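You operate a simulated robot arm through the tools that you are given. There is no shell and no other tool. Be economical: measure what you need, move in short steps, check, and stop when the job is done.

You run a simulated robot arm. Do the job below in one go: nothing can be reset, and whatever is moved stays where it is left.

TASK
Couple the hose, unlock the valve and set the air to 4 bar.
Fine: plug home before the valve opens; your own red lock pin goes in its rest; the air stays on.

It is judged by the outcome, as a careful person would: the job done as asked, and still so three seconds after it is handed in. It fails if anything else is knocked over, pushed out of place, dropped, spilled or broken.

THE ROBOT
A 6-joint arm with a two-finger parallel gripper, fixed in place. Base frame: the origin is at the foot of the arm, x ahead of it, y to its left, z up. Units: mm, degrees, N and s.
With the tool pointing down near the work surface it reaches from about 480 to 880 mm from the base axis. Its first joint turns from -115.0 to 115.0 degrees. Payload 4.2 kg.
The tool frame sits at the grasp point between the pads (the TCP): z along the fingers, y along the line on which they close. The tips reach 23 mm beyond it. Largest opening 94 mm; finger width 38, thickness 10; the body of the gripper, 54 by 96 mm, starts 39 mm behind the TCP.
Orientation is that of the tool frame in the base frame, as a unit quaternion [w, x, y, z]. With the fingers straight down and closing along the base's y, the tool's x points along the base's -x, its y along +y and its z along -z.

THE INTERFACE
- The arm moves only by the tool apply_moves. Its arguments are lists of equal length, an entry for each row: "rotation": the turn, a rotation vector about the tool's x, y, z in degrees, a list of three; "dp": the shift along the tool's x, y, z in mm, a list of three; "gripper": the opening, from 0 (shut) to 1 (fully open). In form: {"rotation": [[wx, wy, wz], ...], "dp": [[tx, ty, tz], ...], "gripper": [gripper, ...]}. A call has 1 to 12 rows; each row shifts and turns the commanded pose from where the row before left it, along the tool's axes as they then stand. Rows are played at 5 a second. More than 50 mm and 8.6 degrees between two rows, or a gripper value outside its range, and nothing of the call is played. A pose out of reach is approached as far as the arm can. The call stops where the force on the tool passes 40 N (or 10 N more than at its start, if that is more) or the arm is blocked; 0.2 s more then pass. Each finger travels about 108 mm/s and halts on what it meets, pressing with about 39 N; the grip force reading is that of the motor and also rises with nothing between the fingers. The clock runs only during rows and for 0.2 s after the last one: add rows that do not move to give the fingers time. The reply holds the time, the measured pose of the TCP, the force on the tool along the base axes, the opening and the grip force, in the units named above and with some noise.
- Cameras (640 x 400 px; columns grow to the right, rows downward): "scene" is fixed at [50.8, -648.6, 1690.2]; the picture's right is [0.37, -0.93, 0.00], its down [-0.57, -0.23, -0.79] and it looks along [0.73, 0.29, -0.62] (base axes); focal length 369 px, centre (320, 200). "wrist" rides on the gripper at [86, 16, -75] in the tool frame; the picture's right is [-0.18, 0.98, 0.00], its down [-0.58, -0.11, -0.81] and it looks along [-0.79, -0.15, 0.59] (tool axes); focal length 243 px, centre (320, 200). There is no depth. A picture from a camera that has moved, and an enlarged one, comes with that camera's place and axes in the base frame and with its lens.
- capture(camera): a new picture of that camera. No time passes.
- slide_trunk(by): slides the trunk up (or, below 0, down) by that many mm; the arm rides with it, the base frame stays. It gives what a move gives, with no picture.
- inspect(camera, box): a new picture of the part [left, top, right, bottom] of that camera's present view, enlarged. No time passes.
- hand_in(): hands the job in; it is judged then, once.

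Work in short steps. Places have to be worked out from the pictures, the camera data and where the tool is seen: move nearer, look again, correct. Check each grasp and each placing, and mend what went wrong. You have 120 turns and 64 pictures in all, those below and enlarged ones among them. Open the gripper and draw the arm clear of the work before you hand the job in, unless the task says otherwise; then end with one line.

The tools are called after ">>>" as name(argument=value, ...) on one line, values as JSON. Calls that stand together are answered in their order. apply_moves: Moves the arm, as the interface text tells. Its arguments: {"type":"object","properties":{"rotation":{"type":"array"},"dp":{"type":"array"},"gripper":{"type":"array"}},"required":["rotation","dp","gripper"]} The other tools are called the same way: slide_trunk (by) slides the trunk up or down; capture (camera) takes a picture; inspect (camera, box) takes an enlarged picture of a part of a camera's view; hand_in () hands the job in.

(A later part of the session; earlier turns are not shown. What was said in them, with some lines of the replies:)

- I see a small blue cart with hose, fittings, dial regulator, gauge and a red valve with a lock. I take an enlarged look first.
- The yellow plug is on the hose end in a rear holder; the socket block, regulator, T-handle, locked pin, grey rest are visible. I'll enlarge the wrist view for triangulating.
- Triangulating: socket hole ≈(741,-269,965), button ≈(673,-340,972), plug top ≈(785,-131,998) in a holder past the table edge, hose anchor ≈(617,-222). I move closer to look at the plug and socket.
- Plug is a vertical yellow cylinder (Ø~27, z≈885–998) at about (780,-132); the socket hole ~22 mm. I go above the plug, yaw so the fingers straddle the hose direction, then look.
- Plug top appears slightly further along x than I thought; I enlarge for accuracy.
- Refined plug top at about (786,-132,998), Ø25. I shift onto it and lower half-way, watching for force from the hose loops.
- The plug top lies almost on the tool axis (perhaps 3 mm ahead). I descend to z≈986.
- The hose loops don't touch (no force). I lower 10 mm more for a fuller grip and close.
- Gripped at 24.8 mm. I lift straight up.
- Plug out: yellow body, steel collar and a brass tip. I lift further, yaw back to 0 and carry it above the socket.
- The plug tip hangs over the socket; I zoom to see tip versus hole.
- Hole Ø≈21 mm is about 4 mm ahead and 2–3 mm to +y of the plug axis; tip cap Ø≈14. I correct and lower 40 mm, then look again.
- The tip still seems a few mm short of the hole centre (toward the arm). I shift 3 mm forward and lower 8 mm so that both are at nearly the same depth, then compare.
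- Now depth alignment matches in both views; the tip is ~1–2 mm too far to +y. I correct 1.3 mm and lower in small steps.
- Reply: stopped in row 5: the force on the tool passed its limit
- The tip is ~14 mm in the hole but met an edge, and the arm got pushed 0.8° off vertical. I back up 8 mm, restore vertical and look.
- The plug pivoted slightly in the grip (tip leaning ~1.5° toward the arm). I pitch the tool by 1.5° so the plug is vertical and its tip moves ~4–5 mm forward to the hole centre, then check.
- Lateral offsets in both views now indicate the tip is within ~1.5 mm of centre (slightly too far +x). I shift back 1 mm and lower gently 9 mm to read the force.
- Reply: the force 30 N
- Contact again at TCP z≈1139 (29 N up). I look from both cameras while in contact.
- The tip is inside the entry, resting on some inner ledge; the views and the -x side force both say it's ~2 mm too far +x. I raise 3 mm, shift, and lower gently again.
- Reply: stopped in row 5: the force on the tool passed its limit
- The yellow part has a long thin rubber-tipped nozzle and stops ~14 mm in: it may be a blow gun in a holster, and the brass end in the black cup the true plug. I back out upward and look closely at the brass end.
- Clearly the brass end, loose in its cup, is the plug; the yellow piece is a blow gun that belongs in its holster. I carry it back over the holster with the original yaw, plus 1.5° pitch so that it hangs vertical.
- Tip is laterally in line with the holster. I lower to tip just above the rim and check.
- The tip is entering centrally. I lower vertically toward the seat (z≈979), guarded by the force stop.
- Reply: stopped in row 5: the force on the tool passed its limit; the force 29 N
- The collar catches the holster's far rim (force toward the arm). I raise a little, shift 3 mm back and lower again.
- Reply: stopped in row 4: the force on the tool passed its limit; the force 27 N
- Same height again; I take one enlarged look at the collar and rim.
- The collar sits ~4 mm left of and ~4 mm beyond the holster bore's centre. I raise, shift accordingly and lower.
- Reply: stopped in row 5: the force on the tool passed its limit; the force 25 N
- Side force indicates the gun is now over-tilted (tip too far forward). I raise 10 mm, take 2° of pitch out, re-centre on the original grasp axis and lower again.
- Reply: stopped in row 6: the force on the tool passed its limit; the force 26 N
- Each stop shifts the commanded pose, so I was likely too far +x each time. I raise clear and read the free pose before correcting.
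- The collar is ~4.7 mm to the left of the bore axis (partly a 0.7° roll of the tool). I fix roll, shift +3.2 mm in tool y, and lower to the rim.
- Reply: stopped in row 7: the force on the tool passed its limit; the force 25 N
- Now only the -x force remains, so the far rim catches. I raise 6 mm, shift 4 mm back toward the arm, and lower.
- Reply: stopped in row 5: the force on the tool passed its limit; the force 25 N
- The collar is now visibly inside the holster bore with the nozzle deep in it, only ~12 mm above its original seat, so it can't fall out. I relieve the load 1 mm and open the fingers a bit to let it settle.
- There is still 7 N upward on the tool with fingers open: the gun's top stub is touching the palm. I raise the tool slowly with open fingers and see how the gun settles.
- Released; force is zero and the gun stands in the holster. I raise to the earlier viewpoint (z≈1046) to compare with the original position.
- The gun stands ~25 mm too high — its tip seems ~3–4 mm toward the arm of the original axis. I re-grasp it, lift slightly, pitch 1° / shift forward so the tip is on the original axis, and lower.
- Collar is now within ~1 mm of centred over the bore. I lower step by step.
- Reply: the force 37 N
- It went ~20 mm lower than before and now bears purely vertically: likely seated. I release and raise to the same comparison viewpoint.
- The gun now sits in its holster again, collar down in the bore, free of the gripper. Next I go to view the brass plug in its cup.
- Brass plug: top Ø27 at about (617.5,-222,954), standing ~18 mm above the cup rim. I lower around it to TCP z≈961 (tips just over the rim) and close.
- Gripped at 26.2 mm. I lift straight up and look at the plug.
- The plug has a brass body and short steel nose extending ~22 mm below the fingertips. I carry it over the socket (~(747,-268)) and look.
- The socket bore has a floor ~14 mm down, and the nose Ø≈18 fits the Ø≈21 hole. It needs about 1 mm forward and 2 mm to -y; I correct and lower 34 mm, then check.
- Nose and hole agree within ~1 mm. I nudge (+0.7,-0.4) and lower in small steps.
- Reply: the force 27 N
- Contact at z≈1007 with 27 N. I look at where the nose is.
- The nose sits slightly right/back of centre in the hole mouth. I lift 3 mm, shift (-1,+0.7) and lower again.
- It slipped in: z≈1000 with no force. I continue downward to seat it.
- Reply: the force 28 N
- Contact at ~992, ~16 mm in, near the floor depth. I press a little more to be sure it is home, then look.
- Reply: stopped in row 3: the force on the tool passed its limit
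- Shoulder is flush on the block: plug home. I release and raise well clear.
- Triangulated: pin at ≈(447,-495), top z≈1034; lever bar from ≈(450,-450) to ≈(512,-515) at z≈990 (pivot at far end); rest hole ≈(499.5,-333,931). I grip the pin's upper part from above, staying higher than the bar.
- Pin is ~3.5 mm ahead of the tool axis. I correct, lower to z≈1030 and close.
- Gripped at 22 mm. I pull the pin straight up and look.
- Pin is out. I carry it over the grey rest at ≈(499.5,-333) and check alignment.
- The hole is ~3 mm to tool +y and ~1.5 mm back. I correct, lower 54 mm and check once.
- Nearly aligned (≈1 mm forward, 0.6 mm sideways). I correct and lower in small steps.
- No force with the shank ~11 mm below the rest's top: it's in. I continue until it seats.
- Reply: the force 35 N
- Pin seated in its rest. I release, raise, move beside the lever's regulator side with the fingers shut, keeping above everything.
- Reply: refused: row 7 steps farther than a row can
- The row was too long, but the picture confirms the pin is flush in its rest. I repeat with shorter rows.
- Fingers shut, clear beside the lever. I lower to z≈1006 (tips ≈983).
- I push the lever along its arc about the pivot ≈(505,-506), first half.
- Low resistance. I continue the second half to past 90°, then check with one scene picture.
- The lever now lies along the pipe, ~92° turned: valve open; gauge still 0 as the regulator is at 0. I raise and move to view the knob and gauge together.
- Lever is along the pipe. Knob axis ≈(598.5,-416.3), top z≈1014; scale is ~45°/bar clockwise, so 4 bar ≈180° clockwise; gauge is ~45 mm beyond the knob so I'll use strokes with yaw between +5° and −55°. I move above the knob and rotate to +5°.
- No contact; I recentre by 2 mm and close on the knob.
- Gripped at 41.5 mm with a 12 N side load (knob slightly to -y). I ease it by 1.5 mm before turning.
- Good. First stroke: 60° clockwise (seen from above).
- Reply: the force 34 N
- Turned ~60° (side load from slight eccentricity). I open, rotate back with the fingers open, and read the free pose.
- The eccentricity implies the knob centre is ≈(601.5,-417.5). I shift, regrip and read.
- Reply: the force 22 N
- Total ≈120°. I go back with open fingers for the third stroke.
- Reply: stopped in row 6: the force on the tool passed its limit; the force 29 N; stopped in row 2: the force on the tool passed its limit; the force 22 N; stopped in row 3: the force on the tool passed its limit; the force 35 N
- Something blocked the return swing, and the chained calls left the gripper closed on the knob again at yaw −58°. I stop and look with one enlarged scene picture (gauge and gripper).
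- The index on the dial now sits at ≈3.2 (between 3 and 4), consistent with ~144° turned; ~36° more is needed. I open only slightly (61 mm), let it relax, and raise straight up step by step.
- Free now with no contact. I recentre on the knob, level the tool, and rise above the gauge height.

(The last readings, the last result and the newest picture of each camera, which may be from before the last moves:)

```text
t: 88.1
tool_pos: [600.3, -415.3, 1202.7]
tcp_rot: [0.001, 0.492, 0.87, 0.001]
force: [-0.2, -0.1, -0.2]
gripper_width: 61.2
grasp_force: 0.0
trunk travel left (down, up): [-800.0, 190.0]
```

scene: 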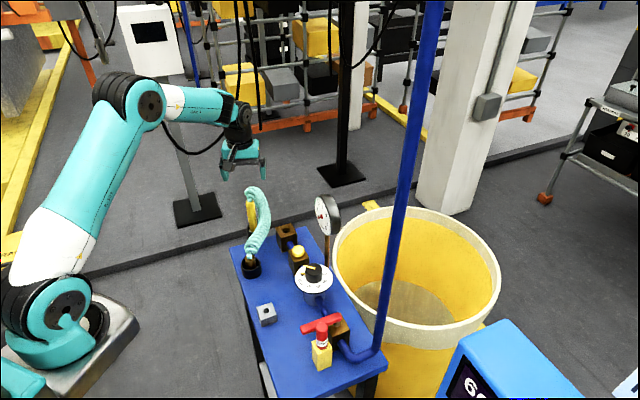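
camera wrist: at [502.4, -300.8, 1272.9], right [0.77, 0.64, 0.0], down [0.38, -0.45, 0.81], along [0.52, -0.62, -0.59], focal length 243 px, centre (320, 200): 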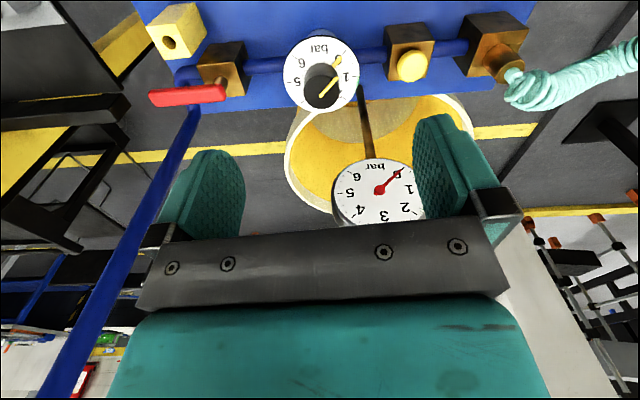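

I rotate to yaw ≈−8° up here and recentre above the knob.

>>> apply_moves(rotation=[[0, 0, -7.3], [0, 0, -7.3], [0, 0, -7.3], [0, 0, -7.3], [0, 0, -7.3], [0, 0, -7.3], [0, 0, -7.3], [0, 0, 0]], dp=[[0, 0, 0], [0, 0, 0], [0, 0, 0], [0, 0, 0], [0, 0, 0], [0, 0, 0], [0, 0, 0], [0, 0, 0]], gripper=[0.65, 0.65, 0.65, 0.65, 0.65, 0.65, 0.65, 0.65])

```text
t: 89.9
tool_pos: [599.7, -416.6, 1203.5]
tcp_rot: [0.001, 0.069, 0.998, 0.0]
force: [-0.4, 1.2, -0.3]
gripper_width: 61.3
grasp_force: 0.0
trunk travel left (down, up): [-800.0, 190.0]
```

Now at yaw −8°. I descend onto the knob with the modest opening, guarded by the force stop.

>>> apply_moves(rotation=[[0, 0, 0], [0, 0, 0], [0, 0, 0], [0, 0, 0], [0, 0, 0], [0, 0, 0], [0, 0, 0], [0, 0, 0]], dp=[[-1, -0.5, 35], [0, 0, 40], [0, 0, 40], [0, 0, 30], [0, 0, 20], [0, 0, 13], [0, 0, 9], [0, 0, 0]], gripper=[0.65, 0.65, 0.65, 0.65, 0.65, 0.65, 0.65, 0.65])

>>> apply_moves(rotation=[[0, 0, 0], [0, 0, 0], [0, 0, 0]], dp=[[0, 0, 0], [0, 0, 0], [0, 0, 0]], gripper=[0.4, 0, 0])

```text
t: 91.7
tool_pos: [600.9, -415.8, 1017.4]
tcp_rot: [0.002, 0.07, 0.998, 0.0]
force: [-13.8, 12.3, 9.9]
gripper_width: 61.3
grasp_force: 0.0
trunk travel left (down, up): [-800.0, 190.0]
```

```text
t: 92.5
tool_pos: [601.5, -416.0, 1016.3]
tcp_rot: [0.002, 0.068, 0.998, -0.002]
force: [-23.0, 9.4, 2.7]
gripper_width: 40.7
grasp_force: 44.7
trunk travel left (down, up): [-800.0, 190.0]
```

The side force (-14,+12) even before closing points along the gauge's face normal: the hand's back is touching the gauge. I open and slide 12 mm away from the gauge along the finger width (the knob stays between the pads).

>>> apply_moves(rotation=[[0, 0, 0], [0, 0, 0], [0, 0, 0], [0, 0, 0], [0, 0, 0]], dp=[[0, 0, 0], [0, 0, 0], [6, 0, 0], [6, 0, 0], [0, 0, 0]], gripper=[0.5, 0.65, 0.65, 0.65, 0.65])

```text
t: 93.7
tool_pos: [590.4, -414.8, 1016.1]
tcp_rot: [0.002, 0.07, 0.998, 0.0]
force: [-0.6, 0.3, 0.5]
gripper_width: 61.0
grasp_force: 0.1
trunk travel left (down, up): [-800.0, 190.0]
```

Free of contact now. I close on the knob and turn 36° clockwise about the knob's axis (offset 11 mm from the TCP).

>>> apply_moves(rotation=[[0, 0, 0], [0, 0, 0], [0, 0, 0]], dp=[[0, -0.7, 0], [0, 0, 0], [0, 0, 0]], gripper=[0.4, 0, 0])

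>>> apply_moves(rotation=[[0, 0, 7.2], [0, 0, 7.2], [0, 0, 7.2], [0, 0, 7.2], [0, 0, 7.2], [0, 0, 0]], dp=[[0, 1.42, 0], [0, 1.42, 0], [0, 1.42, 0], [0, 1.42, 0], [0, 1.42, 0], [0, 0, 0]], gripper=[0, 0, 0, 0, 0, 0])

```text
t: 94.5
tool_pos: [590.3, -414.8, 1016.7]
tcp_rot: [0.001, 0.07, 0.998, 0.0]
force: [-0.8, 5.6, 0.2]
gripper_width: 40.8
grasp_force: 45.2
trunk travel left (down, up): [-800.0, 190.0]
```

```text
t: 95.9
tool_pos: [592.4, -409.0, 1016.0]
tcp_rot: [0.002, 0.374, 0.927, 0.0]
force: [8.6, 2.6, -0.1]
gripper_width: 40.7
grasp_force: 44.9
trunk travel left (down, up): [-800.0, 190.0]
```

Turned 36° with low side force. I release, back away from the gauge, raise, and return to the viewpoint where dial and gauge both show.

>>> apply_moves(rotation=[[0, 0, 0], [0, 0, 0], [0, 0, 0], [0, 0, 0], [0, 0, 0], [0, 0, 0], [0, 0, 0], [0, 0, 0], [0, 0, -4], [0, 0, 0]], dp=[[0, 0, 0], [0, 0, 0], [8, 0, 0], [0, 0, -40], [0, 0, -45], [0, 0, -49], [0, 0, -49], [22, 2.5, 0], [22, 2.5, 0], [0, 0, 0]], gripper=[0.5, 0.65, 0.65, 0.65, 0.65, 1, 1, 1, 1, 1])

>>> inspect(camera="wrist", box=[270, 25, 440, 235])

```text
t: 98.1
tool_pos: [557.9, -370.0, 1198.8]
tcp_rot: [0.001, 0.341, 0.94, 0.001]
force: [-0.3, -0.1, 0.3]
gripper_width: 93.8
grasp_force: 0.0
trunk travel left (down, up): [-800.0, 190.0]
```

```text
1.90 times, centred on (355, 130) of wrist
camera zoom: at [501.5, -302.2, 1272.9], right [0.77, 0.64, 0.0], down [0.37, -0.46, 0.81], along [0.51, -0.62, -0.59], focal length 462 px, centre (253, 333)
```

zoom: 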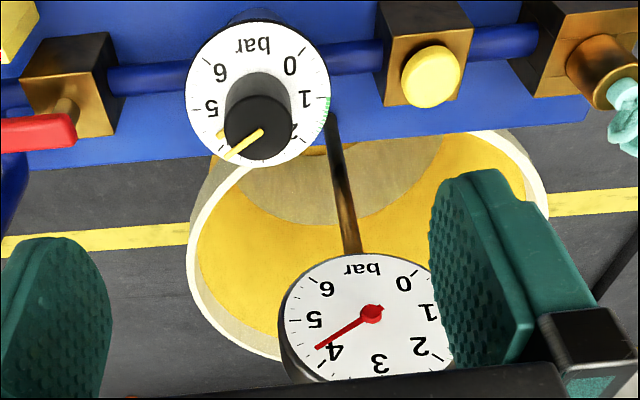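

Gauge and dial both read ≈4.3 bar, so ~13° too far. No pictures remain, so I retrace the same path exactly back onto the knob.

>>> apply_moves(rotation=[[0, 0, 4], [0, 0, 0], [0, 0, 0], [0, 0, 0], [0, 0, 0], [0, 0, 0], [0, 0, 0], [0, 0, 0], [0, 0, 0]], dp=[[0, 0, 0], [-22, -2.5, 0], [-22, -2.5, 0], [0, 0, 49], [0, 0, 49], [0, 0, 45], [0, 0, 40], [-8, 0, 0], [0, 0, 0]], gripper=[0.65, 0.65, 0.65, 0.65, 0.65, 0.65, 0.65, 0.65, 0.65])

```text
t: 100.1
tool_pos: [592.0, -409.6, 1016.2]
tcp_rot: [0.001, 0.374, 0.927, 0.001]
force: [0.0, -0.6, 0.2]
gripper_width: 61.0
grasp_force: 0.1
trunk travel left (down, up): [-800.0, 190.0]
```

Back at the same pose, no contact. I close and check the load.

>>> apply_moves(rotation=[[0, 0, 0], [0, 0, 0], [0, 0, 0], [0, 0, 0]], dp=[[0, 0, 0], [0, 0, 0], [0, 0, 0], [0, 0, 0]], gripper=[0.45, 0, 0, 0])

```text
t: 101.1
tool_pos: [592.9, -409.1, 1016.2]
tcp_rot: [0.001, 0.373, 0.928, 0.0]
force: [3.8, 3.3, -1.6]
gripper_width: 40.9
grasp_force: 45.3
trunk travel left (down, up): [-800.0, 190.0]
```

I turn back 13° counter-clockwise about the knob axis.

>>> apply_moves(rotation=[[0, 0, -4.3], [0, 0, -4.3], [0, 0, -4.4], [0, 0, 0], [0, 0, 0]], dp=[[0, -0.9, 0], [0, -0.9, 0], [0, -0.9, 0], [0, 0, 0], [0, 0, 0]], gripper=[0, 0, 0, 0, 0])

```text
t: 102.3
tool_pos: [591.7, -411.5, 1016.3]
tcp_rot: [0.001, 0.267, 0.964, 0.002]
force: [0.6, 6.8, -4.3]
gripper_width: 40.9
grasp_force: 45.4
trunk travel left (down, up): [-800.0, 190.0]
```

Yaw changed by 12.9°. I release gently, back off, raise and draw clear.

>>> apply_moves(rotation=[[0, 0, 0], [0, 0, 0], [0, 0, 0], [0, 0, 0], [0, 0, 0], [0, 0, 0], [0, 0, 0], [0, 0, 0], [0, 0, 0], [0, 0, 0], [0, 0, 0]], dp=[[0, 0, 0], [0, 0, 0], [8, 0, 0], [0, 0, -40], [0, 0, -45], [0, 0, -49], [0, 0, -49], [40, 0, -10], [40, 0, -10], [30, 0, -10], [0, 0, 0]], gripper=[0.5, 0.65, 0.65, 0.65, 0.65, 1, 1, 1, 1, 1, 1])

```text
t: 104.7
tool_pos: [489.4, -350.2, 1228.1]
tcp_rot: [0.001, 0.266, 0.964, 0.001]
force: [0.2, 0.2, 1.3]
gripper_width: 94.1
grasp_force: 0.0
trunk travel left (down, up): [-800.0, 190.0]
```

The arm is clear with the gripper open. The plug is home, the pin is in its rest, the valve is open, and the regulator is set back to ≈4 bar, so I hand in.

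>>> hand_in()

```text
The job is handed in.
```

The hose is coupled, the red lock pin is in its rest, the valve is open and the air is on at about 4 bar. The 4 bar is not confirmed by a picture: I last read about 4.3, turned the knob back 13°, and had no pictures left. I also lifted the yellow blow gun by mistake and put it back, and at last check it sat about 7 mm high and slightly leaning. The gripper touched the gauge while I turned the knob, but it looked in place in the last picture.
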